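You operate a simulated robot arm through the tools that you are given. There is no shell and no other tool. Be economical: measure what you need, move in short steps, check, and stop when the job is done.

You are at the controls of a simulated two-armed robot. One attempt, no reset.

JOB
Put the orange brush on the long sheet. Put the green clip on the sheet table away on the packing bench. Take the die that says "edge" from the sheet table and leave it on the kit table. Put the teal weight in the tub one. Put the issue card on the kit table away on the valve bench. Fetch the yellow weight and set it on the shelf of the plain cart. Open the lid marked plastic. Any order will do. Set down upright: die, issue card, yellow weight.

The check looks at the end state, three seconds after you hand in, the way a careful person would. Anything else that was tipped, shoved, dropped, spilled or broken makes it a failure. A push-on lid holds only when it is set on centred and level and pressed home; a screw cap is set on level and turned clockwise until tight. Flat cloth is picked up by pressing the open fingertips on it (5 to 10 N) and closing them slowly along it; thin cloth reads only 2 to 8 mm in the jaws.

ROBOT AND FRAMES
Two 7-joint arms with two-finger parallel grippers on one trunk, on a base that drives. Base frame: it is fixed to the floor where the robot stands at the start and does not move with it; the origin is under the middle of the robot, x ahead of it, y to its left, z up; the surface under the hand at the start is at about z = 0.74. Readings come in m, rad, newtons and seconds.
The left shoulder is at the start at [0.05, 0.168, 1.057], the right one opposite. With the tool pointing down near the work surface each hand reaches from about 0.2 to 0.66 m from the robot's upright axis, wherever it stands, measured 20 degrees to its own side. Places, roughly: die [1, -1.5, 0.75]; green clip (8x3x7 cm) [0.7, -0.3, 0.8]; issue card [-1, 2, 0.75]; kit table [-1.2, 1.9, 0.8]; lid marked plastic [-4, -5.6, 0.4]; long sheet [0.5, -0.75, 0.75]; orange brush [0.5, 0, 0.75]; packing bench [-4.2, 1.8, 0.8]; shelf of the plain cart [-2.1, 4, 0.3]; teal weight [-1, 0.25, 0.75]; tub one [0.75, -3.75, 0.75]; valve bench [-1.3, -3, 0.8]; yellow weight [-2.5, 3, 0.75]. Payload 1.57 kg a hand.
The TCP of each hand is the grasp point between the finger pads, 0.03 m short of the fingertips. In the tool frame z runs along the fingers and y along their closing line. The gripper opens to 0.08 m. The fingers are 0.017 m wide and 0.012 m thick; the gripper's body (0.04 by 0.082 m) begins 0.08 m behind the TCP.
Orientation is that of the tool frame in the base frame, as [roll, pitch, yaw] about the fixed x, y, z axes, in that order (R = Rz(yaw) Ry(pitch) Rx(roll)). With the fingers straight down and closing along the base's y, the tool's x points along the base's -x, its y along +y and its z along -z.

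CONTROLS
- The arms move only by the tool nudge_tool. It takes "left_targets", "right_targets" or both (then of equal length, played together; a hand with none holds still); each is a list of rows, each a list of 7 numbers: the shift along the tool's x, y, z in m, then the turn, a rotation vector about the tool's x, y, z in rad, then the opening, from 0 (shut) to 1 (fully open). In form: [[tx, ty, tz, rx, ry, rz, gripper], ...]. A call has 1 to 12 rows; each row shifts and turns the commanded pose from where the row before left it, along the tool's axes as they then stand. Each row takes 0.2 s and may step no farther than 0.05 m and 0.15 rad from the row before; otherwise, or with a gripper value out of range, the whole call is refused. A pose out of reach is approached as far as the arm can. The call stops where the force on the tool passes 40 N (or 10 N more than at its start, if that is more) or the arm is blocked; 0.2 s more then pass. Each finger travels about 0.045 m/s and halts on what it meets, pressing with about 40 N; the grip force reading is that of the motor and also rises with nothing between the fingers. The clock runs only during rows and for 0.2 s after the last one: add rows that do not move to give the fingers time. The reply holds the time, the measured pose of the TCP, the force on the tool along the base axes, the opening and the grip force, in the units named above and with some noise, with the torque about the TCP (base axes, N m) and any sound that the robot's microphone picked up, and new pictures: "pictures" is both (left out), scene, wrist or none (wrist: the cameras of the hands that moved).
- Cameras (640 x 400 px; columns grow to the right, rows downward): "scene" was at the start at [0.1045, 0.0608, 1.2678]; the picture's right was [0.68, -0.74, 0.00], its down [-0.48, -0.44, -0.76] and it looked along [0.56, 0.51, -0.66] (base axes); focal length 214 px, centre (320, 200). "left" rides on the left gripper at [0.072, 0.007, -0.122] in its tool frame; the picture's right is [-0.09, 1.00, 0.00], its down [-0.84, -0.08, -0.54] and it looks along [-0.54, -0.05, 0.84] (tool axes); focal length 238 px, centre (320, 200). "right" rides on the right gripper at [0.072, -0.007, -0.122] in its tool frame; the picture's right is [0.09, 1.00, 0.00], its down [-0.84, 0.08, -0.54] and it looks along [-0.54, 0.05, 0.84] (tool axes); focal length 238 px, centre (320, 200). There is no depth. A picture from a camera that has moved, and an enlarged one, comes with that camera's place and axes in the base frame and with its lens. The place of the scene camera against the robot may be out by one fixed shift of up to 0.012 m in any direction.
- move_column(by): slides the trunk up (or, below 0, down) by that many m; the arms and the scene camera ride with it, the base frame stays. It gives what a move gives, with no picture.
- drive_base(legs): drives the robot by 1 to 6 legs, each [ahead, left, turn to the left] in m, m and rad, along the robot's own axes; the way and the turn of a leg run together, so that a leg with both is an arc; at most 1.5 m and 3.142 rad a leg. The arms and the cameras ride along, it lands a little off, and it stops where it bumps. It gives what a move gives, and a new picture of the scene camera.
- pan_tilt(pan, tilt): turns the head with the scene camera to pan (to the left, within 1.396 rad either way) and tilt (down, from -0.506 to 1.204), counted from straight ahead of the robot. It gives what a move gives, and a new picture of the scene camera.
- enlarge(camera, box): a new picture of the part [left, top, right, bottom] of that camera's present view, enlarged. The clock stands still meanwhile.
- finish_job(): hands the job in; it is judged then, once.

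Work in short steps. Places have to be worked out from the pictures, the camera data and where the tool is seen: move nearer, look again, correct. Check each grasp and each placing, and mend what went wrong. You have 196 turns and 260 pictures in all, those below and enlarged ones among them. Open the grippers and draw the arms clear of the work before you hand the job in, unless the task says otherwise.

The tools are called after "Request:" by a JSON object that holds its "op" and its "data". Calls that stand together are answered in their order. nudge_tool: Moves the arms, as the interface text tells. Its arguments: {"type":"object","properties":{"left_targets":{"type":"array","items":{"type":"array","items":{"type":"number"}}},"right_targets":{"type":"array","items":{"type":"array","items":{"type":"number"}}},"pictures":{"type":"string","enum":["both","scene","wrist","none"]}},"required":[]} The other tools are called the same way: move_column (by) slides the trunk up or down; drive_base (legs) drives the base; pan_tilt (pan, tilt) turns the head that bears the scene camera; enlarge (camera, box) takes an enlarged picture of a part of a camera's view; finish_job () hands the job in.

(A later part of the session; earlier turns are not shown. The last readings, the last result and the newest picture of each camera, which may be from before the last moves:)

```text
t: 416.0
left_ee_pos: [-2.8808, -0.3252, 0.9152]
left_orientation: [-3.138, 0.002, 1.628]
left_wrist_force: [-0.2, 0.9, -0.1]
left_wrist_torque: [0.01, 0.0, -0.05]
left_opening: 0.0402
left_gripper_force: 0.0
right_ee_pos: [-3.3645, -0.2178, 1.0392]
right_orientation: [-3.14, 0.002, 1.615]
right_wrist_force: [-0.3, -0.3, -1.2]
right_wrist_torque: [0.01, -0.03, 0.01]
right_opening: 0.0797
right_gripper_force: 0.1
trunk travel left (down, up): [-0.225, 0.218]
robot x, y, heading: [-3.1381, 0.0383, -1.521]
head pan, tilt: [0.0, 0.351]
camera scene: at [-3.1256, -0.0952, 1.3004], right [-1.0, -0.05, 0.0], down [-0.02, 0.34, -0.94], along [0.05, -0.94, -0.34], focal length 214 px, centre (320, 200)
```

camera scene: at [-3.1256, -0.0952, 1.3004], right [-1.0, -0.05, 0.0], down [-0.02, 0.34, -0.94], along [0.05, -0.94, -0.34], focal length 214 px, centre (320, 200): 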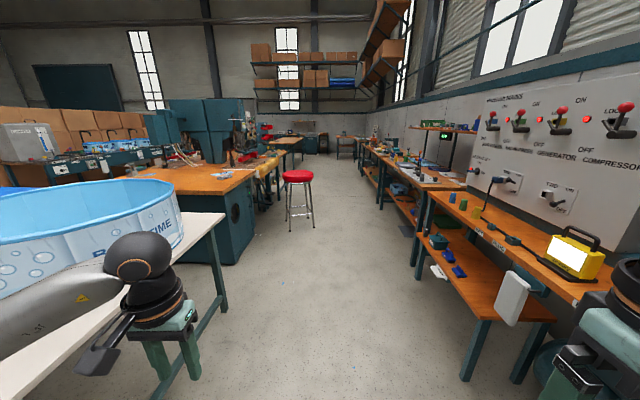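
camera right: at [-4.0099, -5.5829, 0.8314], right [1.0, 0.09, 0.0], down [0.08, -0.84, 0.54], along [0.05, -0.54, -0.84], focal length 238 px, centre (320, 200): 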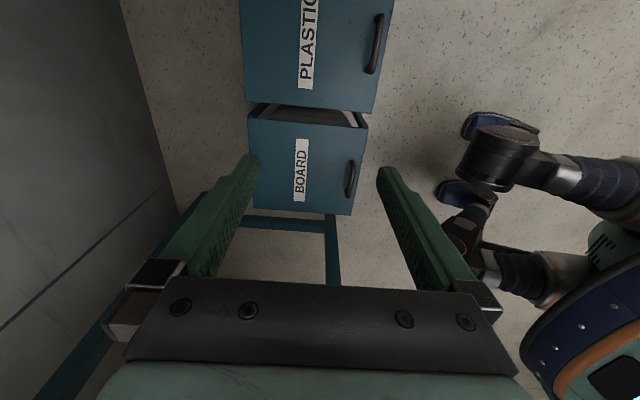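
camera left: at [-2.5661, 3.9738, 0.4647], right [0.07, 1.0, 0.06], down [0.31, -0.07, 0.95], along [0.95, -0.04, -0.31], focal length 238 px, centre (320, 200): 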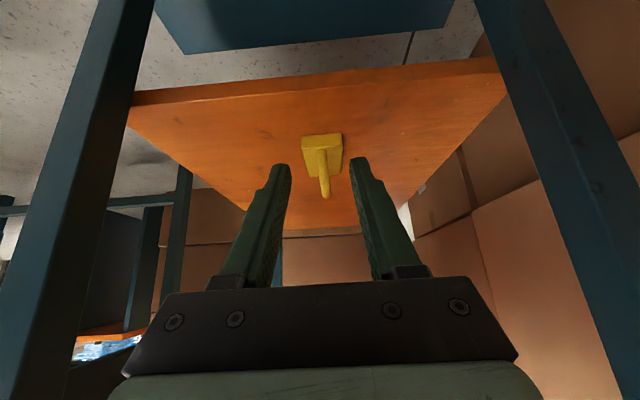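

Correct heading and continue south 5.3 m.

Request:
{"op": "drive_base", "data": {"legs": [[0, -0.1, -0.05], [1.4, 0, 0], [1.4, 0, 0], [1.4, 0, 0], [1.1, 0, 0], [0, 0, -1.571]]}}

Request:
{"op": "pan_tilt", "data": {"pan": 0.3, "tilt": 0.8}}

```text
t: 446.2
left_ee_pos: [-3.5954, -5.4853, 0.9142]
left_orientation: [-3.141, 0.002, 0.016]
left_wrist_force: [-1.3, 1.1, 0.6]
left_wrist_torque: [-0.02, 0.01, -0.02]
left_opening: 0.0401
left_gripper_force: 0.1
right_ee_pos: [-3.4673, -5.0087, 1.0398]
right_orientation: [3.14, 0.0, 0.004]
right_wrist_force: [-0.2, -0.6, -0.6]
right_wrist_torque: [-0.02, 0.02, 0.0]
right_opening: 0.0799
right_gripper_force: 0.0
trunk travel left (down, up): [-0.225, 0.218]
robot x, y, heading: [-3.2261, -5.2471, -3.138]
head pan, tilt: [0.0, 0.351]
camera scene: at [-3.3575, -5.2466, 1.3005], right [-0.01, 1.0, 0.0], down [0.34, 0.0, -0.94], along [-0.94, -0.01, -0.34], focal length 214 px, centre (320, 200)
```

scene: 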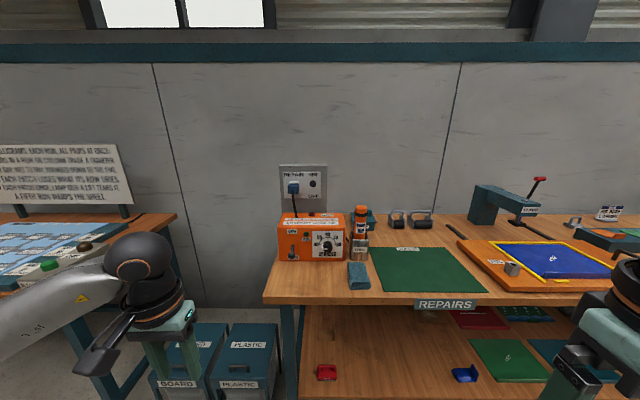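

```text
t: 447.1
left_ee_pos: [-3.5952, -5.4863, 0.9149]
left_orientation: [-3.139, 0.001, 0.017]
left_wrist_force: [-0.3, 0.4, -0.5]
left_wrist_torque: [-0.03, -0.04, 0.01]
left_opening: 0.0403
left_gripper_force: 0.1
right_ee_pos: [-3.4677, -5.0081, 1.0379]
right_orientation: [3.141, 0.001, 0.004]
right_wrist_force: [0.1, 0.7, -0.6]
right_wrist_torque: [-0.01, -0.02, 0.02]
right_opening: 0.0798
right_gripper_force: 0.2
trunk travel left (down, up): [-0.225, 0.218]
robot x, y, heading: [-3.2254, -5.2514, -3.129]
head pan, tilt: [0.3, 0.799]
camera scene: at [-3.3413, -5.2703, 1.2609], right [-0.3, 0.95, 0.0], down [0.68, 0.22, -0.7], along [-0.66, -0.21, -0.72], focal length 214 px, centre (320, 200)
```

scene: 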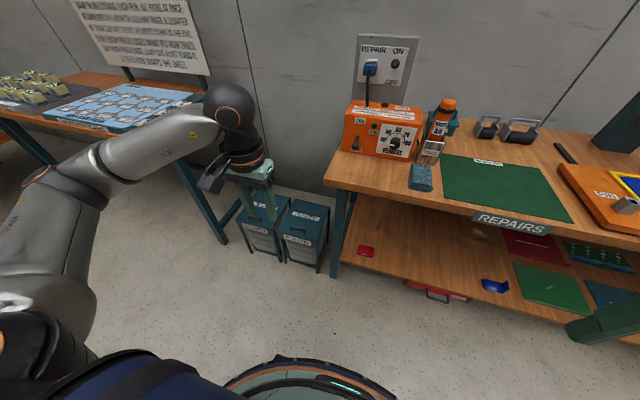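

Rotate the left wrist so it closes along x, lower the trunk, and approach.

Request:
{"op": "nudge_tool", "data": {"left_targets": [[0, 0, 0, 0, 0, -0.143, 1], [0, 0, 0, 0, 0, -0.143, 1], [0, 0, 0, 0, 0, -0.143, 1], [0, 0, 0, 0, 0, -0.143, 1], [0, 0, 0, 0, 0, -0.143, 1], [0, 0, 0, 0, 0, -0.143, 1], [0, 0, 0, 0, 0, -0.143, 1], [0, 0, 0, 0, 0, -0.143, 1], [0, 0, 0, 0, 0, -0.143, 1], [0, 0, 0, 0, 0, -0.143, 1], [0, 0, 0, 0, 0, -0.143, 1]], "pictures": "none"}}

Request:
{"op": "move_column", "data": {"by": -0.21}}

Request:
{"op": "drive_base", "data": {"legs": [[0.3, 0.04, -0.01]]}}

Request:
{"op": "enlarge", "data": {"camera": "left", "box": [0, 0, 640, 400]}}

```text
t: 449.5
left_ee_pos: [-3.5959, -5.4866, 0.9149]
left_orientation: [-3.14, -0.001, 1.592]
left_wrist_force: [0.0, -0.1, 0.4]
left_wrist_torque: [-0.01, 0.02, 0.06]
left_opening: 0.0799
left_gripper_force: 0.1
right_ee_pos: [-3.4685, -5.0087, 1.0391]
right_orientation: [-3.14, 0.0, 0.003]
right_wrist_force: [0.1, -0.5, -0.1]
right_wrist_torque: [0.0, -0.04, 0.01]
right_opening: 0.0801
right_gripper_force: 0.2
trunk travel left (down, up): [-0.225, 0.218]
robot x, y, heading: [-3.2279, -5.2533, -3.131]
head pan, tilt: [0.3, 0.799]
```

```text
t: 451.7
left_ee_pos: [-3.595, -5.4861, 0.7051]
left_orientation: [-3.14, -0.002, 1.588]
left_wrist_force: [-0.3, -0.7, -0.1]
left_wrist_torque: [0.01, 0.0, -0.02]
left_opening: 0.08
left_gripper_force: 0.0
right_ee_pos: [-3.468, -5.0078, 0.8292]
right_orientation: [-3.14, 0.0, 0.003]
right_wrist_force: [0.3, -0.6, -0.3]
right_wrist_torque: [-0.02, 0.01, 0.0]
right_opening: 0.0801
right_gripper_force: 0.1
trunk travel left (down, up): [-0.015, 0.428]
robot x, y, heading: [-3.224, -5.2492, -3.133]
head pan, tilt: [0.3, 0.799]
```

```text
t: 453.8
left_ee_pos: [-3.8911, -5.5286, 0.7038]
left_orientation: [-3.139, -0.002, 1.587]
left_wrist_force: [-0.1, 0.1, -0.1]
left_wrist_torque: [-0.03, 0.01, 0.02]
left_opening: 0.08
left_gripper_force: 0.0
right_ee_pos: [-3.7622, -5.0499, 0.829]
right_orientation: [-3.141, 0.0, 0.001]
right_wrist_force: [0.5, 0.3, 0.6]
right_wrist_torque: [-0.01, -0.01, 0.0]
right_opening: 0.08
right_gripper_force: 0.1
trunk travel left (down, up): [-0.015, 0.428]
robot x, y, heading: [-3.5213, -5.2929, -3.14]
head pan, tilt: [0.3, 0.799]
camera scene: at [-3.636, -5.3123, 1.0508], right [-0.3, 0.95, 0.0], down [0.68, 0.22, -0.7], along [-0.66, -0.21, -0.72], focal length 214 px, centre (320, 200)
```

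scene: 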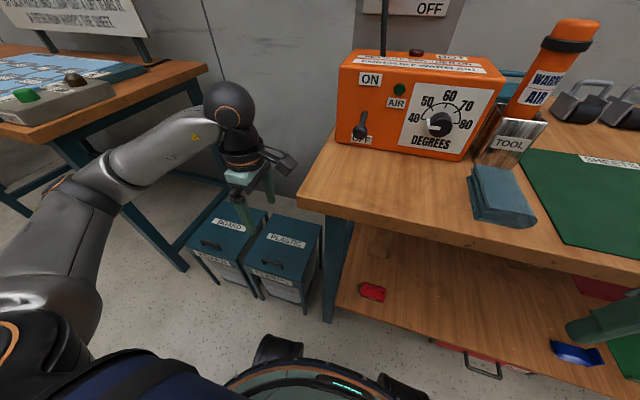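

```text
1.00 times, centred on (320, 200) of left (not enlarged: the box is as wide or as high as the picture)
camera zoom: at [-3.8852, -5.456, 0.8255], right [1.0, -0.08, 0.0], down [-0.06, -0.84, 0.54], along [-0.04, -0.54, -0.84], focal length 238 px, centre (320, 200)
```

zoom: 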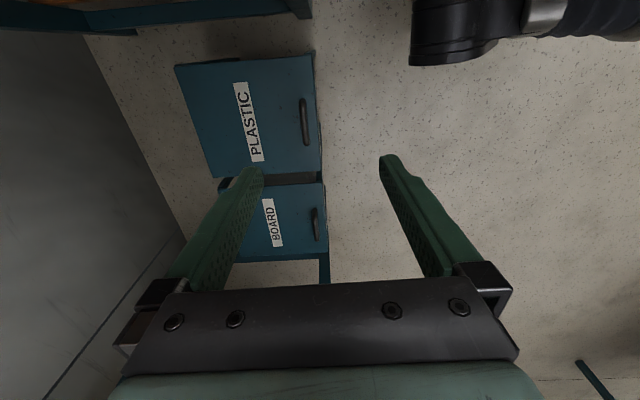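

Triangulated handle: [−3.923,−5.567,0.384], lid back edge x≈−4.138. Zoom in on the handle.

Request:
{"op": "enlarge", "data": {"camera": "left", "box": [250, 60, 350, 180]}}

Request:
{"op": "enlarge", "data": {"camera": "scene", "box": [220, 200, 340, 310]}}

```text
3.33 times, centred on (300, 120) of left
camera zoom: at [-3.8852, -5.456, 0.8255], right [1.0, -0.08, 0.0], down [-0.06, -0.84, 0.54], along [-0.04, -0.54, -0.84], focal length 794 px, centre (387, 467)
```

zoom: 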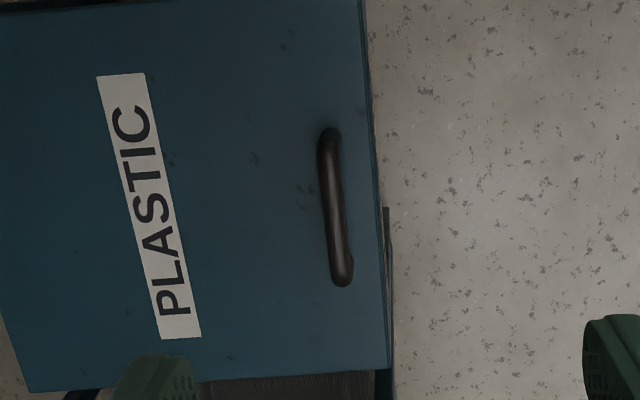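

```text
3.64 times, centred on (280, 255) of scene
camera zoom: at [-3.636, -5.3123, 1.0508], right [-0.3, 0.95, 0.0], down [0.68, 0.22, -0.7], along [-0.66, -0.21, -0.72], focal length 780 px, centre (466, 0)
```

zoom: 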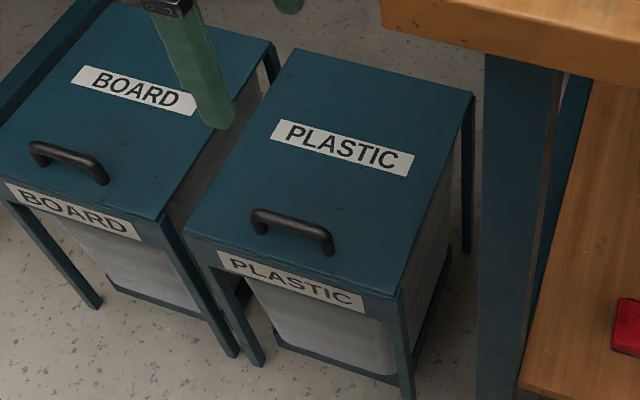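

Drive 5 cm closer, then bring the open fingers above the handle.

Request:
{"op": "drive_base", "data": {"legs": [[0.05, 0, 0]]}}

Request:
{"op": "nudge_tool", "data": {"left_targets": [[-0.04, 0.019, 0, 0, 0, 0, 0.7], [0, 0, 0.05, 0, 0, 0, 0.7], [0, 0, 0.05, 0, 0, 0, 0.7], [0, 0, 0.05, 0, 0, 0, 0.7], [0, 0, 0.05, 0, 0, 0, 0.7], [0, 0, 0, 0, 0, 0, 0.7]]}}

```text
t: 454.7
left_ee_pos: [-3.9388, -5.5283, 0.7053]
left_orientation: [-3.139, -0.002, 1.587]
left_wrist_force: [0.0, 0.6, 0.8]
left_wrist_torque: [0.0, 0.0, 0.03]
left_opening: 0.08
left_gripper_force: 0.1
right_ee_pos: [-3.8128, -5.0501, 0.8278]
right_orientation: [-3.139, 0.0, 0.002]
right_wrist_force: [0.3, 0.5, 0.1]
right_wrist_torque: [-0.01, 0.03, 0.0]
right_opening: 0.08
right_gripper_force: 0.0
trunk travel left (down, up): [-0.015, 0.428]
robot x, y, heading: [-3.5711, -5.2912, -3.136]
head pan, tilt: [0.3, 0.799]
camera scene: at [-3.6855, -5.3127, 1.0508], right [-0.3, 0.95, 0.0], down [0.68, 0.22, -0.7], along [-0.66, -0.21, -0.72], focal length 214 px, centre (320, 200)
```

scene: 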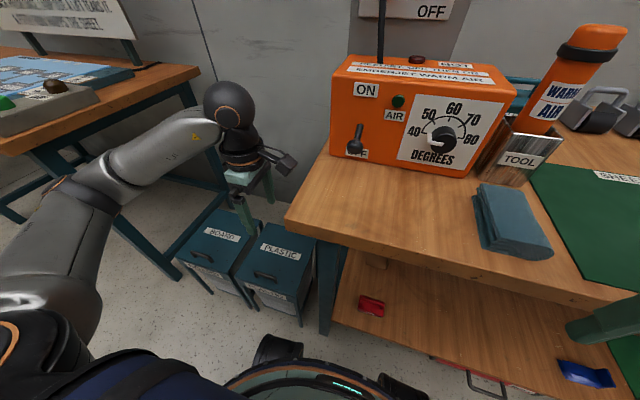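

```text
t: 456.1
left_ee_pos: [-3.9187, -5.5682, 0.506]
left_orientation: [-3.14, -0.004, 1.587]
left_wrist_force: [0.0, -0.7, -0.6]
left_wrist_torque: [0.0, -0.01, 0.03]
left_opening: 0.056
left_gripper_force: 0.2
right_ee_pos: [-3.812, -5.051, 0.8285]
right_orientation: [3.142, -0.001, 0.003]
right_wrist_force: [-0.9, -0.5, -1.2]
right_wrist_torque: [0.04, 0.01, -0.01]
right_opening: 0.08
right_gripper_force: 0.0
trunk travel left (down, up): [-0.015, 0.428]
robot x, y, heading: [-3.567, -5.2923, -3.137]
head pan, tilt: [0.3, 0.799]
camera scene: at [-3.6856, -5.3127, 1.0508], right [-0.3, 0.95, 0.0], down [0.68, 0.22, -0.7], along [-0.66, -0.21, -0.72], focal length 214 px, centre (320, 200)
camera left: at [-3.9137, -5.4956, 0.6254], right [1.0, -0.08, 0.0], down [-0.06, -0.84, 0.54], along [-0.04, -0.54, -0.84], focal length 238 px, centre (320, 200)
```

scene: 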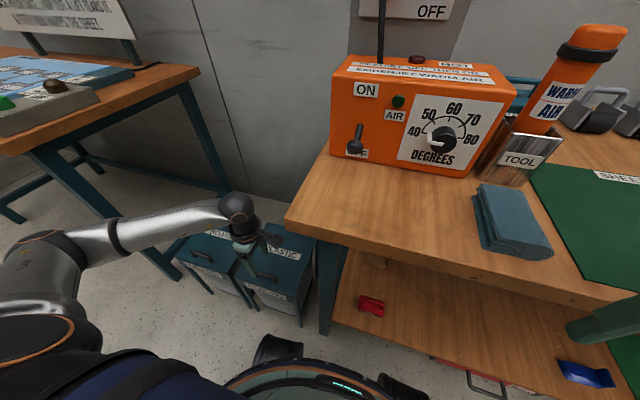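
left: 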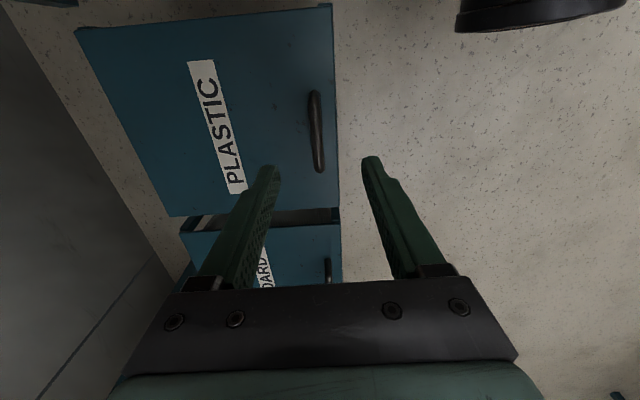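

Handle centred. Shift 4 mm, descend to z≈0.403 and close.

Request:
{"op": "nudge_tool", "data": {"left_targets": [[0, -0.004, 0.045, 0, 0, 0, 0.7], [0, 0, 0.045, 0, 0, 0, 0.7], [0, 0, 0.012, 0, 0, 0, 0.7], [0, 0, 0, 0, 0, 0, 0.7], [0, 0, 0, 0, 0, 0, 0], [0, 0, 0, 0, 0, 0, 0], [0, 0, 0, 0, 0, 0, 0], [0, 0, 0, 0, 0, 0, 0], [0, 0, 0, 0, 0, 0, 0]], "pictures": "wrist"}}

```text
t: 458.1
left_ee_pos: [-3.9223, -5.5675, 0.4032]
left_orientation: [-3.141, -0.001, 1.587]
left_wrist_force: [1.9, 0.1, -0.2]
left_wrist_torque: [-0.11, -0.03, -0.32]
left_opening: 0.0116
left_gripper_force: 28.7
right_ee_pos: [-3.8107, -5.0498, 0.8298]
right_orientation: [3.141, 0.001, 0.0]
right_wrist_force: [-0.5, -0.2, -0.4]
right_wrist_torque: [-0.02, 0.01, 0.01]
right_opening: 0.0799
right_gripper_force: 0.1
trunk travel left (down, up): [-0.015, 0.428]
robot x, y, heading: [-3.5701, -5.2907, -3.134]
head pan, tilt: [0.3, 0.799]
camera left: at [-3.9178, -5.4949, 0.5243], right [1.0, -0.08, 0.0], down [-0.06, -0.84, 0.54], along [-0.04, -0.54, -0.84], focal length 238 px, centre (320, 200)
```

left: 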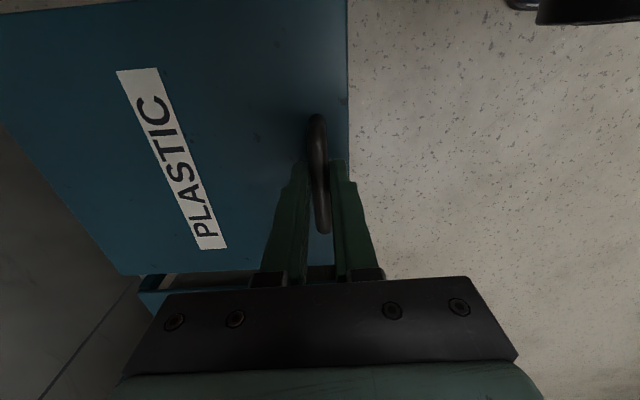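

Gripped. Swing the lid up along its arc: first 30°.

Request:
{"op": "nudge_tool", "data": {"left_targets": [[0, -0.006, -0.0277, 0, 0, 0, 0], [0, -0.0091, -0.027, 0, 0, 0, 0], [0, -0.0128, -0.0252, 0, 0, 0, 0], [0, -0.0159, -0.0236, 0, 0, 0, 0], [0, 0, 0, 0, 0, 0, 0]]}}

```text
t: 459.3
left_ee_pos: [-3.9683, -5.5682, 0.5082]
left_orientation: [3.14, -0.004, 1.587]
left_wrist_force: [25.1, 3.9, 19.7]
left_wrist_torque: [-0.04, -0.39, -0.36]
left_opening: 0.0115
left_gripper_force: 28.6
right_ee_pos: [-3.8107, -5.0506, 0.8295]
right_orientation: [3.141, 0.001, 0.002]
right_wrist_force: [1.0, 0.6, 0.2]
right_wrist_torque: [0.0, 0.04, -0.05]
right_opening: 0.08
right_gripper_force: 0.1
trunk travel left (down, up): [-0.015, 0.428]
robot x, y, heading: [-3.5678, -5.2924, -3.138]
head pan, tilt: [0.3, 0.799]
camera scene: at [-3.6839, -5.3119, 1.0513], right [-0.3, 0.95, 0.0], down [0.68, 0.22, -0.7], along [-0.67, -0.21, -0.72], focal length 214 px, centre (320, 200)
camera left: at [-3.9628, -5.4955, 0.6281], right [1.0, -0.08, 0.0], down [-0.06, -0.84, 0.54], along [-0.04, -0.54, -0.84], focal length 238 px, centre (320, 200)
```

scene: 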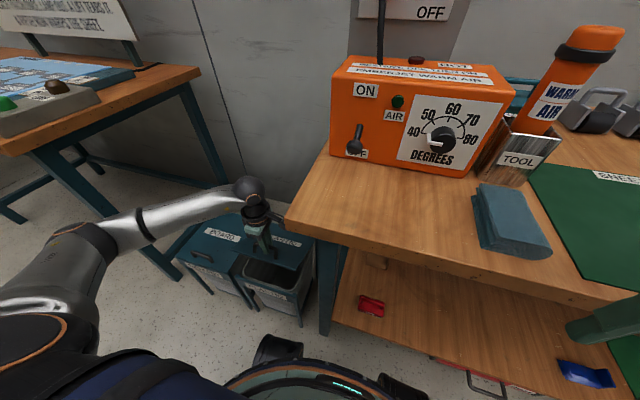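
left: 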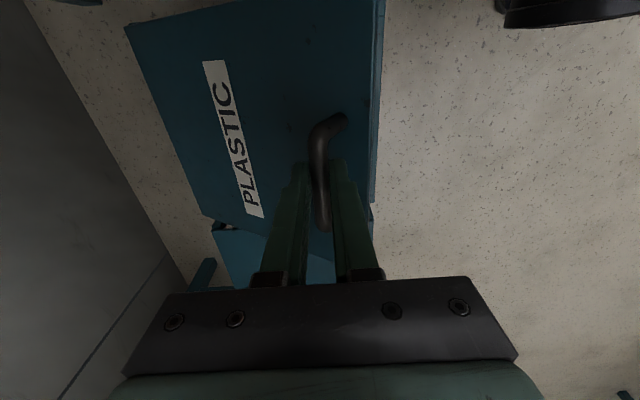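

Lid is at ~30°; the tool is pressed outward (~32 N), so my radius is slightly short. Move outward 6 mm.

Request:
{"op": "nudge_tool", "data": {"left_targets": [[0, 0.005, -0.004, 0, 0, 0, 0], [0, 0, 0, 0, 0, 0, 0]], "pictures": "none"}}

```text
t: 459.9
left_ee_pos: [-3.9674, -5.5677, 0.5101]
left_orientation: [-3.13, -0.005, 1.589]
left_wrist_force: [-23.2, 11.1, -19.6]
left_wrist_torque: [0.09, 0.29, -0.39]
left_opening: 0.0115
left_gripper_force: 29.0
right_ee_pos: [-3.8128, -5.0512, 0.8282]
right_orientation: [-3.141, -0.004, 0.0]
right_wrist_force: [0.1, -0.5, 0.5]
right_wrist_torque: [-0.02, 0.03, -0.01]
right_opening: 0.0801
right_gripper_force: 0.1
trunk travel left (down, up): [-0.015, 0.428]
robot x, y, heading: [-3.5692, -5.2911, -3.136]
head pan, tilt: [0.3, 0.799]
```

Neutral lies 3 mm outward. Refit the arc (centre [−4.138, 0.3795], r 0.217) and continue to ~53°.

Request:
{"op": "nudge_tool", "data": {"left_targets": [[0, -0.0209, -0.0197, 0, 0, 0, 0], [0, -0.021, -0.0191, 0, 0, 0, 0], [0, 0, 0, 0, 0, 0, 0]], "pictures": "none"}}

```text
t: 460.7
left_ee_pos: [-4.0062, -5.5668, 0.5485]
left_orientation: [-3.137, -0.01, 1.586]
left_wrist_force: [-14.7, 14.7, -21.1]
left_wrist_torque: [0.21, 0.2, -0.39]
left_opening: 0.0114
left_gripper_force: 29.4
right_ee_pos: [-3.8132, -5.0503, 0.828]
right_orientation: [3.141, -0.002, -0.001]
right_wrist_force: [-0.3, -0.1, -0.3]
right_wrist_torque: [0.04, -0.01, 0.0]
right_opening: 0.0798
right_gripper_force: 0.0
trunk travel left (down, up): [-0.015, 0.428]
robot x, y, heading: [-3.571, -5.2961, -3.131]
head pan, tilt: [0.3, 0.799]
```

Refit with this reading: centre ≈[−4.117, 0.388], r≈0.1955. Continue to ~67°.

Request:
{"op": "nudge_tool", "data": {"left_targets": [[0.001, -0.0255, -0.0126, 0, 0, 0, 0], [0, -0.0251, -0.0106, 0, 0, 0, 0], [0, 0, 0, 0, 0, 0, 0]], "pictures": "both"}}

```text
t: 461.5
left_ee_pos: [-4.0552, -5.5684, 0.576]
left_orientation: [-3.134, -0.003, 1.587]
left_wrist_force: [10.4, 9.5, 23.4]
left_wrist_torque: [0.31, -0.2, -0.37]
left_opening: 0.0118
left_gripper_force: 29.2
right_ee_pos: [-3.8102, -5.0492, 0.83]
right_orientation: [3.141, 0.003, 0.001]
right_wrist_force: [-0.1, 1.3, 0.3]
right_wrist_torque: [0.01, 0.0, -0.04]
right_opening: 0.08
right_gripper_force: 0.1
trunk travel left (down, up): [-0.015, 0.428]
robot x, y, heading: [-3.5719, -5.2881, -3.133]
head pan, tilt: [0.3, 0.799]
camera scene: at [-3.6837, -5.3117, 1.0516], right [-0.3, 0.95, 0.0], down [0.68, 0.22, -0.7], along [-0.67, -0.21, -0.71], focal length 214 px, centre (320, 200)
camera left: at [-4.0496, -5.4969, 0.6976], right [1.0, -0.08, -0.01], down [-0.06, -0.84, 0.54], along [-0.05, -0.54, -0.84], focal length 238 px, centre (320, 200)
```

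scene: 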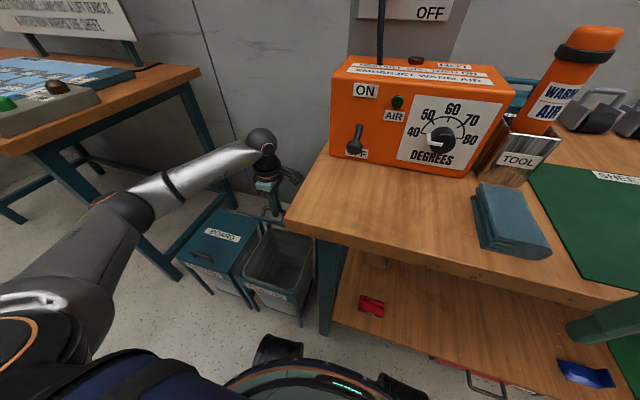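
left: 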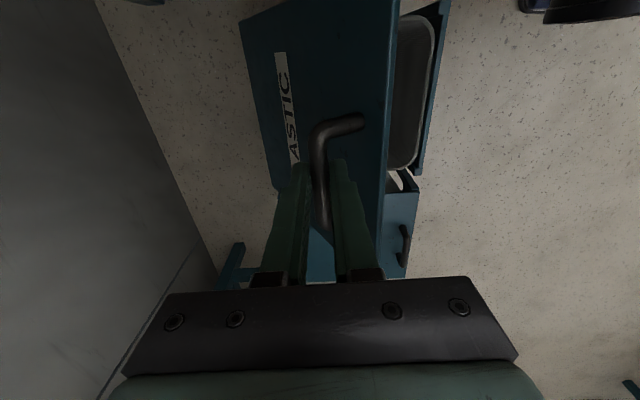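

Lid is ~62° open. Refit (centre [−4.131,0.382], r 0.208) and go on to ~86°.

Request:
{"op": "nudge_tool", "data": {"left_targets": [[0.001, -0.0273, -0.0115, 0, 0, 0, 0], [0, -0.0286, -0.0051, 0, 0, 0, 0], [0, -0.0291, -0.001, 0, 0, 0, 0], [0, 0, 0, 0, 0, 0, 0]], "pictures": "both"}}

```text
t: 462.5
left_ee_pos: [-4.1426, -5.5697, 0.5917]
left_orientation: [-3.139, 0.001, 1.587]
left_wrist_force: [0.0, 2.9, 8.4]
left_wrist_torque: [-0.61, 0.04, -0.35]
left_opening: 0.0117
left_gripper_force: 28.9
right_ee_pos: [-3.8119, -5.0502, 0.8288]
right_orientation: [-3.141, 0.001, 0.001]
right_wrist_force: [-1.0, 1.1, 0.0]
right_wrist_torque: [-0.01, 0.02, -0.02]
right_opening: 0.0799
right_gripper_force: 0.1
trunk travel left (down, up): [-0.015, 0.428]
robot x, y, heading: [-3.5723, -5.2919, -3.135]
head pan, tilt: [0.3, 0.799]
camera scene: at [-3.6851, -5.3122, 1.0509], right [-0.3, 0.95, 0.0], down [0.68, 0.22, -0.7], along [-0.67, -0.21, -0.72], focal length 214 px, centre (320, 200)
camera left: at [-4.1366, -5.4968, 0.7124], right [1.0, -0.08, 0.0], down [-0.06, -0.84, 0.54], along [-0.05, -0.54, -0.84], focal length 238 px, centre (320, 200)
```

scene: 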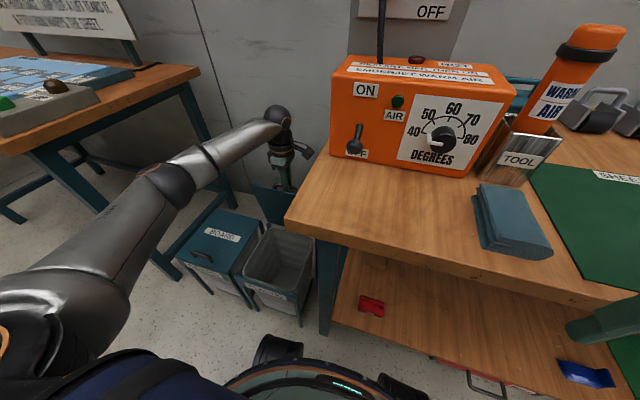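
left: 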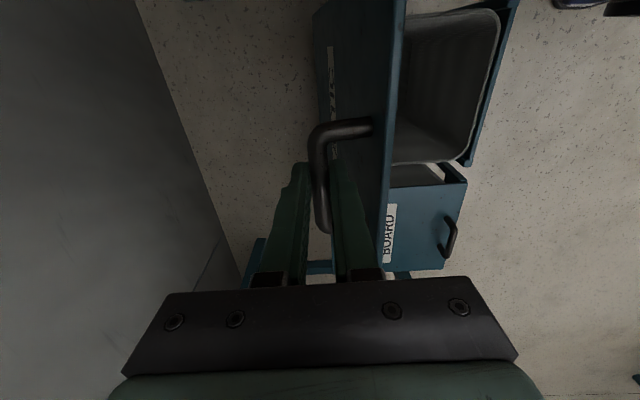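

Nearly vertical, low force. Push on past vertical.

Request:
{"op": "nudge_tool", "data": {"left_targets": [[0, -0.0288, 0.0031, 0, 0, 0, 0], [0, -0.0282, 0.007, 0, 0, 0, 0], [0, 0, 0, 0, 0, 0, 0]], "pictures": "wrist"}}

```text
t: 463.3
left_ee_pos: [-4.1963, -5.5683, 0.583]
left_orientation: [-3.132, 0.0, 1.582]
left_wrist_force: [-4.8, -1.0, 16.7]
left_wrist_torque: [-0.62, 0.13, -0.3]
left_opening: 0.0115
left_gripper_force: 29.5
left hand out of reach, approached as far as the arm can: row 2
right_ee_pos: [-3.81, -5.0501, 0.829]
right_orientation: [3.14, 0.001, -0.001]
right_wrist_force: [-0.4, 0.3, 0.9]
right_wrist_torque: [-0.01, 0.01, 0.0]
right_opening: 0.08
right_gripper_force: 0.0
trunk travel left (down, up): [-0.015, 0.428]
robot x, y, heading: [-3.5735, -5.2929, -3.134]
head pan, tilt: [0.3, 0.799]
camera left: at [-4.1902, -5.4957, 0.7041], right [1.0, -0.08, -0.01], down [-0.06, -0.84, 0.54], along [-0.05, -0.54, -0.84], focal length 238 px, centre (320, 200)
```

left: 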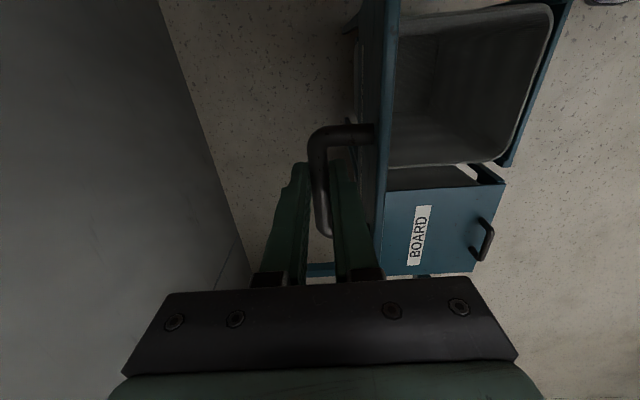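

Lid is ~100° open, past vertical. Release slowly and rise.

Request:
{"op": "nudge_tool", "data": {"left_targets": [[0, 0, 0, 0, 0, 0, 0.25], [0, 0, 0, 0, 0, 0, 0.3], [0, 0, 0, 0, 0, 0, 0.35], [0, 0, 0, 0, 0, 0, 0.4], [0, 0, 0, 0, 0, 0, 0.4]], "pictures": "both"}}

```text
t: 464.5
left_ee_pos: [-4.1958, -5.5696, 0.5807]
left_orientation: [-3.14, -0.001, 1.587]
left_wrist_force: [0.1, 0.3, -0.2]
left_wrist_torque: [-0.06, 0.01, -0.02]
left_opening: 0.0319
left_gripper_force: 0.1
right_ee_pos: [-3.8123, -5.0501, 0.8291]
right_orientation: [-3.141, 0.0, 0.003]
right_wrist_force: [0.1, 0.7, 0.4]
right_wrist_torque: [0.07, 0.0, -0.01]
right_opening: 0.0801
right_gripper_force: 0.0
trunk travel left (down, up): [-0.015, 0.428]
robot x, y, heading: [-3.5696, -5.2948, -3.133]
head pan, tilt: [0.3, 0.799]
camera scene: at [-3.6856, -5.3127, 1.0508], right [-0.3, 0.95, 0.0], down [0.68, 0.22, -0.7], along [-0.66, -0.21, -0.72], focal length 214 px, centre (320, 200)
camera left: at [-4.1903, -5.4978, 0.701], right [1.0, -0.08, 0.0], down [-0.06, -0.84, 0.54], along [-0.04, -0.54, -0.84], focal length 238 px, centre (320, 200)
```

scene: 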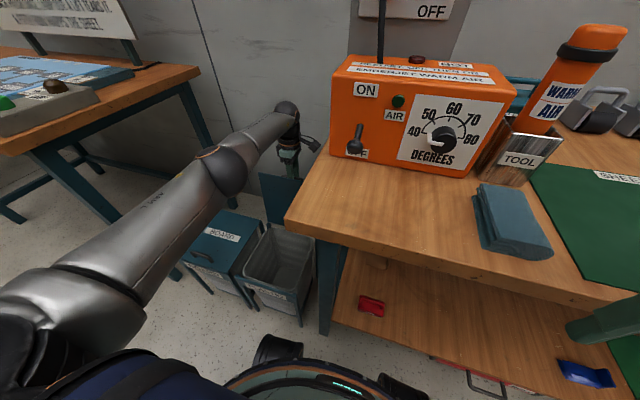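
left: 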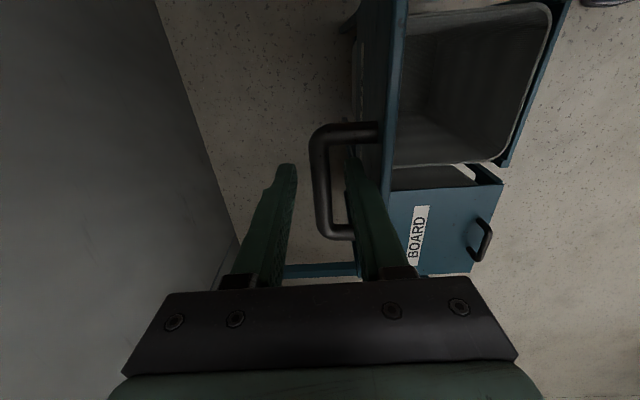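

Lid stays. Rise using the trunk (no reach change) to clear it, then back off.

Request:
{"op": "move_column", "data": {"by": 0.2}}

Request:
{"op": "drive_base", "data": {"legs": [[-0.5, 0, 0]]}}

```text
t: 466.7
left_ee_pos: [-4.1952, -5.5695, 0.7812]
left_orientation: [-3.14, 0.0, 1.587]
left_wrist_force: [0.2, 1.1, -0.3]
left_wrist_torque: [0.01, -0.01, -0.01]
left_opening: 0.032
left_gripper_force: 0.1
right_ee_pos: [-3.8128, -5.0516, 1.0284]
right_orientation: [-3.141, 0.0, 0.001]
right_wrist_force: [0.1, -0.2, 0.2]
right_wrist_torque: [-0.01, 0.02, 0.01]
right_opening: 0.0802
right_gripper_force: 0.1
trunk travel left (down, up): [-0.215, 0.228]
robot x, y, heading: [-3.5705, -5.2924, -3.135]
head pan, tilt: [0.3, 0.799]
```

```text
t: 469.6
left_ee_pos: [-3.6974, -5.5622, 0.7805]
left_orientation: [-3.14, -0.001, 1.58]
left_wrist_force: [0.1, 0.1, -0.7]
left_wrist_torque: [0.03, -0.03, -0.01]
left_opening: 0.032
left_gripper_force: 0.0
right_ee_pos: [-3.3099, -5.0473, 1.0284]
right_orientation: [-3.141, 0.001, -0.007]
right_wrist_force: [0.3, -0.2, 0.5]
right_wrist_torque: [-0.03, 0.01, 0.0]
right_opening: 0.0801
right_gripper_force: 0.0
trunk travel left (down, up): [-0.215, 0.228]
robot x, y, heading: [-3.0701, -5.29, 3.139]
head pan, tilt: [0.3, 0.799]
camera scene: at [-3.1855, -5.3105, 1.2509], right [-0.29, 0.96, 0.0], down [0.69, 0.21, -0.7], along [-0.67, -0.2, -0.72], focal length 214 px, centre (320, 200)
```

scene: 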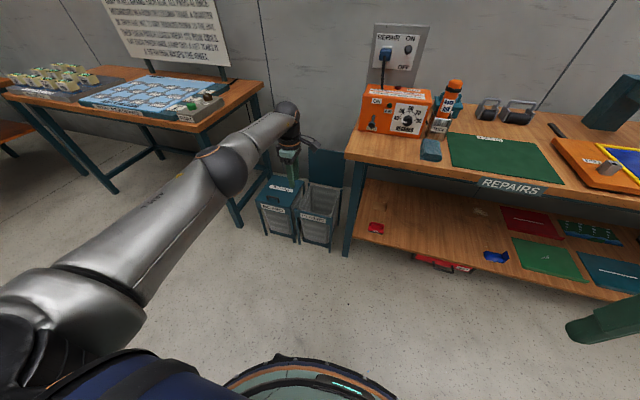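

Lid stands open. Fold the left arm back and head east, then north to the teal weight.

Request:
{"op": "nudge_tool", "data": {"left_targets": [[0, 0.045, -0.02, 0, 0, 0, 0.5], [0, 0.045, -0.02, 0, 0, 0, 0.5], [0, 0.045, -0.03, 0, 0, 0, 0.5], [0, 0.045, -0.02, 0, 0, 0.1, 0.5], [0, 0.045, -0.02, 0, 0, 0.1, 0.5], [0, 0.03, -0.03, 0, 0, 0.14, 0.5], [0, 0, -0.03, 0, 0, 0.14, 0.5], [0, 0, 0, 0, 0, 0.14, 0.5], [0, 0, 0, 0, 0, 0.14, 0.5], [0, 0, 0, 0, 0, 0.14, 0.5], [0, 0, 0, 0, 0, 0.14, 0.5], [0, 0, 0, 0, 0, 0.14, 0.5]], "pictures": "none"}}

Request:
{"op": "drive_base", "data": {"legs": [[0, -0.38, 0], [0, 0, -1.571], [0, 0, -1.571], [1.4, 0, 0], [1.4, 0, 0]]}}

Request:
{"op": "pan_tilt", "data": {"pan": 0.6, "tilt": 0.4}}

```text
refused: row 3 steps farther than a row can; nothing moved
```

```text
t: 494.4
left_ee_pos: [0.3889, -4.6991, 0.7801]
left_orientation: [-3.139, -0.003, -1.579]
left_wrist_force: [-0.3, -0.5, -0.3]
left_wrist_torque: [-0.01, 0.04, -0.03]
left_opening: 0.0322
left_gripper_force: 0.1
right_ee_pos: [-0.0076, -5.2078, 1.0296]
right_orientation: [3.141, -0.001, 3.117]
right_wrist_force: [0.3, 0.4, 0.4]
right_wrist_torque: [-0.02, 0.02, 0.03]
right_opening: 0.08
right_gripper_force: 0.0
trunk travel left (down, up): [-0.215, 0.228]
robot x, y, heading: [-0.2456, -4.961, -0.019]
head pan, tilt: [0.3, 0.799]
camera scene: at [-0.1226, -4.9352, 1.2508], right [0.28, -0.96, 0.0], down [-0.69, -0.2, -0.7], along [0.67, 0.19, -0.72], focal length 214 px, centre (320, 200)
```

scene: 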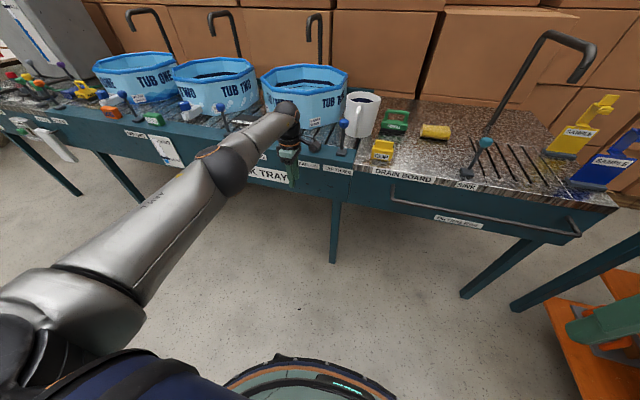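

```text
t: 495.3
left_ee_pos: [0.3881, -4.6992, 0.7795]
left_orientation: [-3.139, -0.002, -1.58]
left_wrist_force: [0.9, -0.5, 0.2]
left_wrist_torque: [-0.03, 0.01, 0.02]
left_opening: 0.0322
left_gripper_force: 0.1
right_ee_pos: [-0.0076, -5.2085, 1.0296]
right_orientation: [-3.142, 0.0, 3.116]
right_wrist_force: [0.6, -0.2, 0.3]
right_wrist_torque: [0.03, -0.01, -0.02]
right_opening: 0.0799
right_gripper_force: 0.1
trunk travel left (down, up): [-0.215, 0.228]
robot x, y, heading: [-0.2402, -4.9597, -0.022]
head pan, tilt: [0.6, 0.4]
camera scene: at [-0.1227, -4.9067, 1.2859], right [0.55, -0.84, 0.0], down [-0.33, -0.21, -0.92], along [0.77, 0.51, -0.39], focal length 214 px, centre (320, 200)
```

scene: 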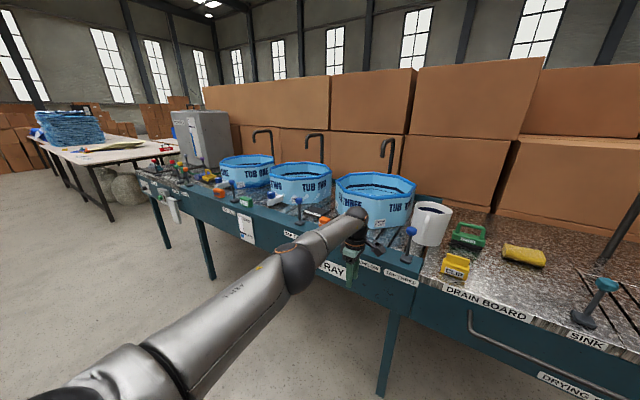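

The fold was refused and the arm is still extended near the tub table; nothing touched. Back off 0.4 m first, then fold.

Request:
{"op": "drive_base", "data": {"legs": [[-0.4, 0, 0.02]]}}

Request:
{"op": "nudge_tool", "data": {"left_targets": [[0, 0.045, -0.02, 0, 0, 0, 0.5], [0, 0.045, -0.02, 0, 0, 0, 0.5], [0, 0.045, -0.02, 0, 0, 0, 0.5], [0, 0.045, -0.02, 0, 0, 0.1, 0.5], [0, 0.04, -0.02, 0, 0, 0.1, 0.5], [0, 0.03, -0.03, 0, 0, 0.14, 0.5], [0, 0, -0.04, 0, 0, 0.14, 0.5], [0, 0, 0, 0, 0, 0.14, 0.5], [0, 0, 0, 0, 0, 0.14, 0.5], [0, 0, 0, 0, 0, 0.14, 0.5], [0, 0, 0, 0, 0, 0.14, 0.5], [0, 0, 0, 0, 0, 0.14, 0.5]], "pictures": "none"}}

Request:
{"op": "nudge_tool", "data": {"left_targets": [[0, 0, 0, 0, 0, 0.14, 0.5], [0, 0, 0, 0, 0, 0.14, 0.5], [0, 0, 0, 0, 0, 0.13, 0.5], [0, 0, 0, 0, 0, 0, 0.5]], "pictures": "none"}}

```text
t: 497.8
left_ee_pos: [-0.0105, -4.6854, 0.7804]
left_orientation: [-3.141, -0.002, -1.565]
left_wrist_force: [0.0, -0.6, -0.4]
left_wrist_torque: [0.0, 0.02, 0.0]
left_opening: 0.0319
left_gripper_force: 0.1
right_ee_pos: [-0.4002, -5.1994, 1.0282]
right_orientation: [-3.14, 0.0, 3.132]
right_wrist_force: [-0.6, -0.7, -0.3]
right_wrist_torque: [0.01, -0.01, 0.01]
right_opening: 0.08
right_gripper_force: 0.1
trunk travel left (down, up): [-0.215, 0.228]
robot x, y, heading: [-0.6394, -4.9587, -0.004]
head pan, tilt: [0.6, 0.4]
camera scene: at [-0.5195, -4.9003, 1.286], right [0.56, -0.83, 0.0], down [-0.32, -0.22, -0.92], along [0.76, 0.52, -0.39], focal length 214 px, centre (320, 200)
```

scene: 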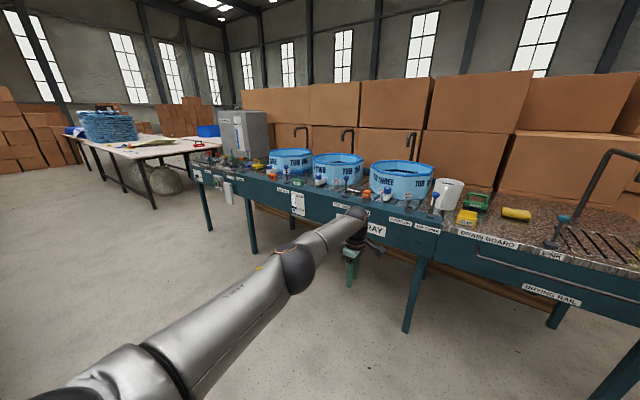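

```text
t: 500.4
left_ee_pos: [-0.2613, -4.6772, 0.95]
left_orientation: [-3.141, 0.002, -2.749]
left_wrist_force: [-0.6, 0.6, 0.4]
left_wrist_torque: [0.0, -0.04, 0.01]
left_opening: 0.0399
left_gripper_force: 0.0
right_ee_pos: [-0.3996, -5.1995, 1.0293]
right_orientation: [-3.141, -0.001, 3.132]
right_wrist_force: [0.8, 0.2, 0.3]
right_wrist_torque: [0.02, 0.03, -0.03]
right_opening: 0.08
right_gripper_force: 0.1
trunk travel left (down, up): [-0.215, 0.228]
robot x, y, heading: [-0.6414, -4.9606, -0.004]
head pan, tilt: [0.6, 0.4]
```

```text
t: 501.4
left_ee_pos: [-0.2607, -4.6758, 0.9501]
left_orientation: [-3.14, 0.003, 3.126]
left_wrist_force: [0.6, -0.1, -0.1]
left_wrist_torque: [-0.01, -0.01, -0.05]
left_opening: 0.0401
left_gripper_force: 0.1
right_ee_pos: [-0.3999, -5.1997, 1.0296]
right_orientation: [3.14, -0.003, 3.131]
right_wrist_force: [0.1, 0.1, 0.0]
right_wrist_torque: [-0.03, 0.0, 0.02]
right_opening: 0.0797
right_gripper_force: 0.1
trunk travel left (down, up): [-0.215, 0.228]
robot x, y, heading: [-0.6375, -4.9558, -0.003]
head pan, tilt: [0.6, 0.4]
```

Drive to the aisle and north, in two stages.

Request:
{"op": "drive_base", "data": {"legs": [[0.4, 0, 0], [0, 0, 1.571], [1.4, 0, 0], [1.3, 0, 0]]}}

```text
t: 520.4
left_ee_pos: [-0.5156, -1.9041, 0.9503]
left_orientation: [-3.141, 0.003, -1.574]
left_wrist_force: [0.1, 0.4, -0.2]
left_wrist_torque: [-0.02, 0.02, 0.0]
left_opening: 0.0397
left_gripper_force: 0.1
right_ee_pos: [0.0111, -2.0388, 1.0291]
right_orientation: [-3.141, 0.001, -1.571]
right_wrist_force: [0.2, -0.5, 0.7]
right_wrist_torque: [-0.02, -0.01, -0.02]
right_opening: 0.0801
right_gripper_force: 0.1
trunk travel left (down, up): [-0.215, 0.228]
robot x, y, heading: [-0.2257, -2.2795, 1.577]
head pan, tilt: [0.6, 0.4]
camera scene: at [-0.2827, -2.1589, 1.2859], right [0.82, 0.57, 0.0], down [0.22, -0.32, -0.92], along [-0.52, 0.76, -0.39], focal length 214 px, centre (320, 200)
```

scene: 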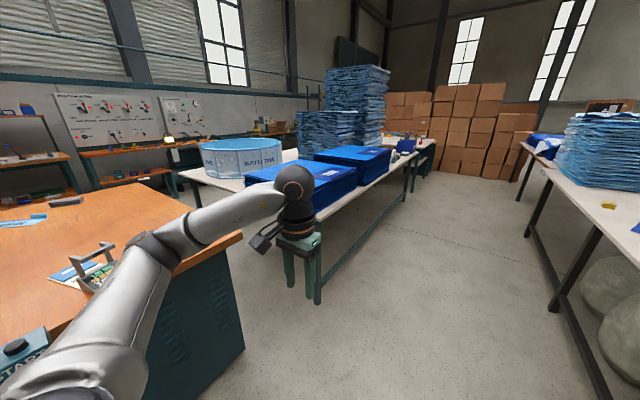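

Heading good. Continue 2.5 m north and face west.

Request:
{"op": "drive_base", "data": {"legs": [[1.3, 0, 0], [1.15, 0, 0], [0, 0, 1.571]]}}

Request:
{"op": "pan_tilt", "data": {"pan": 0.0, "tilt": 0.7}}

```text
t: 536.2
left_ee_pos: [-0.5841, -0.0964, 0.9504]
left_orientation: [-3.139, 0.004, -0.04]
left_wrist_force: [0.3, -0.2, -0.3]
left_wrist_torque: [0.01, -0.03, -0.02]
left_opening: 0.04
left_gripper_force: 0.0
right_ee_pos: [-0.4308, 0.4228, 1.0292]
right_orientation: [-3.14, 0.001, -0.036]
right_wrist_force: [-0.2, 0.1, 0.0]
right_wrist_torque: [0.02, 0.0, 0.06]
right_opening: 0.0799
right_gripper_force: 0.0
trunk travel left (down, up): [-0.215, 0.228]
robot x, y, heading: [-0.1997, 0.1706, 3.115]
head pan, tilt: [0.6, 0.4]
camera scene: at [-0.315, 0.1277, 1.2859], right [-0.54, 0.84, 0.0], down [0.33, 0.21, -0.92], along [-0.78, -0.5, -0.39], focal length 214 px, centre (320, 200)
```

scene: 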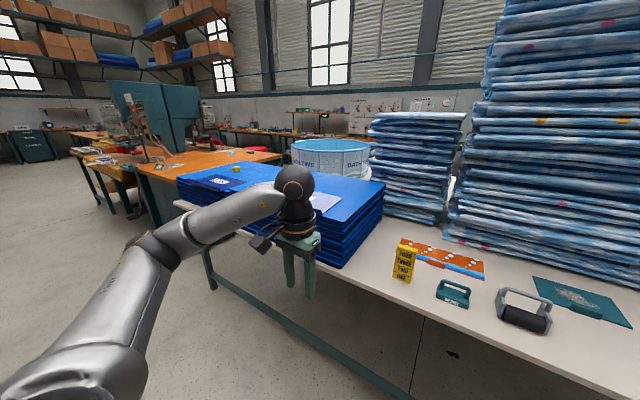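

```text
t: 537.2
left_ee_pos: [-0.585, -0.097, 0.9508]
left_orientation: [-3.14, 0.001, -0.041]
left_wrist_force: [0.3, 0.9, 0.3]
left_wrist_torque: [-0.02, 0.03, 0.02]
left_opening: 0.0403
left_gripper_force: 0.0
right_ee_pos: [-0.4308, 0.4228, 1.0286]
right_orientation: [-3.141, 0.0, -0.039]
right_wrist_force: [-1.0, -0.7, -0.6]
right_wrist_torque: [0.0, -0.01, -0.03]
right_opening: 0.08
right_gripper_force: 0.1
trunk travel left (down, up): [-0.215, 0.228]
robot x, y, heading: [-0.2017, 0.1712, 3.111]
head pan, tilt: [0.0, 0.7]
camera scene: at [-0.3219, 0.1803, 1.2591], right [0.03, 1.0, 0.0], down [0.64, -0.02, -0.77], along [-0.76, 0.02, -0.64], focal length 214 px, centre (320, 200)
```

scene: 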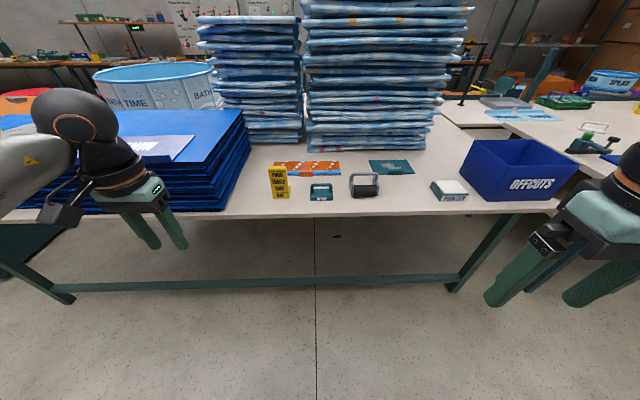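

Request:
{"op": "enlarge", "data": {"camera": "scene", "box": [250, 140, 430, 230]}}

```text
3.56 times, centred on (340, 185) of scene
camera zoom: at [-0.3219, 0.1803, 1.2591], right [0.03, 1.0, 0.0], down [0.64, -0.02, -0.77], along [-0.76, 0.02, -0.64], focal length 763 px, centre (249, 253)
```

zoom: 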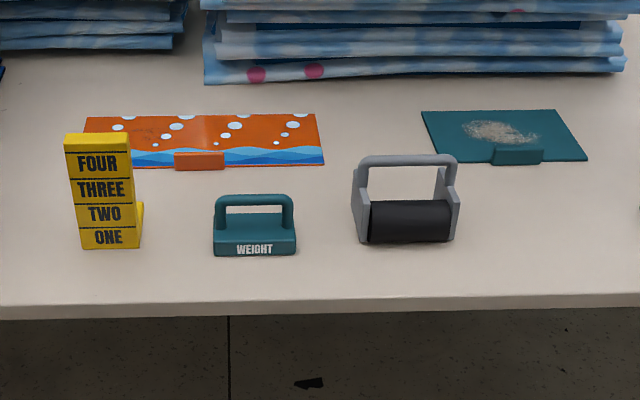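

Teal WEIGHT at ≈[−0.936,0.203], handle along y. Rotate the left wrist and approach.

Request:
{"op": "nudge_tool", "data": {"left_targets": [[0, 0, 0, 0, 0, -0.143, 1], [0, 0, 0, 0, 0, -0.143, 1], [0, 0, 0, 0, 0, -0.143, 1], [0, 0, 0, 0, 0, -0.143, 1], [0, 0, 0, 0, 0, -0.143, 1], [0, 0, 0, 0, 0, -0.143, 1], [0, 0, 0, 0, 0, -0.143, 1], [0, 0, 0, 0, 0, -0.143, 1], [0, 0, 0, 0, 0, -0.143, 1], [0, 0, 0, 0, 0, -0.143, 1], [0, 0, 0, 0, 0, -0.143, 1]], "pictures": "none"}}

Request:
{"op": "drive_base", "data": {"legs": [[0, -0.29, 0.03], [0.27, 0, 0]]}}

Request:
{"op": "enlarge", "data": {"camera": "left", "box": [0, 0, 640, 400]}}

```text
t: 539.6
left_ee_pos: [-0.5837, -0.0968, 0.9499]
left_orientation: [-3.138, -0.003, 1.536]
left_wrist_force: [-1.0, -0.5, -0.8]
left_wrist_torque: [0.01, -0.03, 0.04]
left_opening: 0.0802
left_gripper_force: 0.0
right_ee_pos: [-0.4314, 0.4242, 1.0279]
right_orientation: [3.141, 0.001, -0.036]
right_wrist_force: [-0.8, -0.7, 0.4]
right_wrist_torque: [-0.02, 0.0, 0.01]
right_opening: 0.08
right_gripper_force: 0.1
trunk travel left (down, up): [-0.215, 0.228]
robot x, y, heading: [-0.2006, 0.1729, 3.107]
head pan, tilt: [0.0, 0.7]
```

```text
t: 544.3
left_ee_pos: [-0.8424, 0.1902, 0.9487]
left_orientation: [-3.141, -0.002, 1.554]
left_wrist_force: [0.0, 0.0, 0.1]
left_wrist_torque: [0.0, -0.04, 0.01]
left_opening: 0.0802
left_gripper_force: 0.1
right_ee_pos: [-0.6989, 0.7138, 1.0281]
right_orientation: [-3.141, 0.0, -0.014]
right_wrist_force: [0.0, 0.3, -0.6]
right_wrist_torque: [0.0, -0.01, -0.01]
right_opening: 0.0797
right_gripper_force: 0.1
trunk travel left (down, up): [-0.215, 0.228]
robot x, y, heading: [-0.4617, 0.4698, 3.13]
head pan, tilt: [0.0, 0.7]
camera scene: at [-0.5847, 0.4732, 1.259], right [0.01, 1.0, 0.0], down [0.64, -0.01, -0.76], along [-0.76, 0.01, -0.64], focal length 214 px, centre (320, 200)
```

scene: 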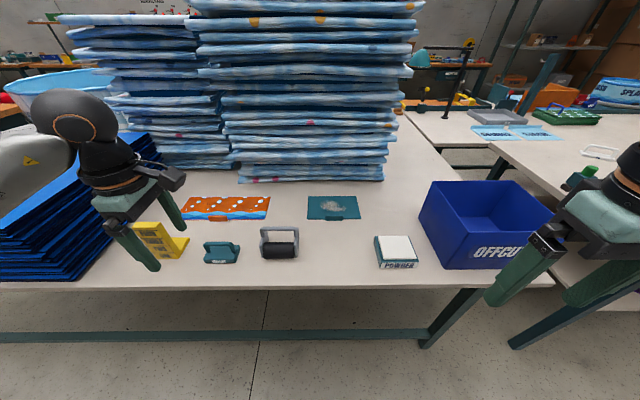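

```text
1.00 times, centred on (320, 200) of left (not enlarged: the box is as wide or as high as the picture)
camera zoom: at [-0.8336, 0.2621, 1.0699], right [0.99, -0.11, 0.0], down [-0.09, -0.84, 0.54], along [-0.06, -0.54, -0.84], focal length 238 px, centre (320, 200)
```

zoom: 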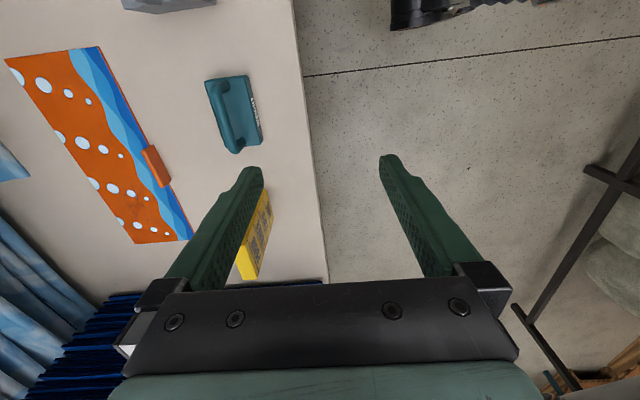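

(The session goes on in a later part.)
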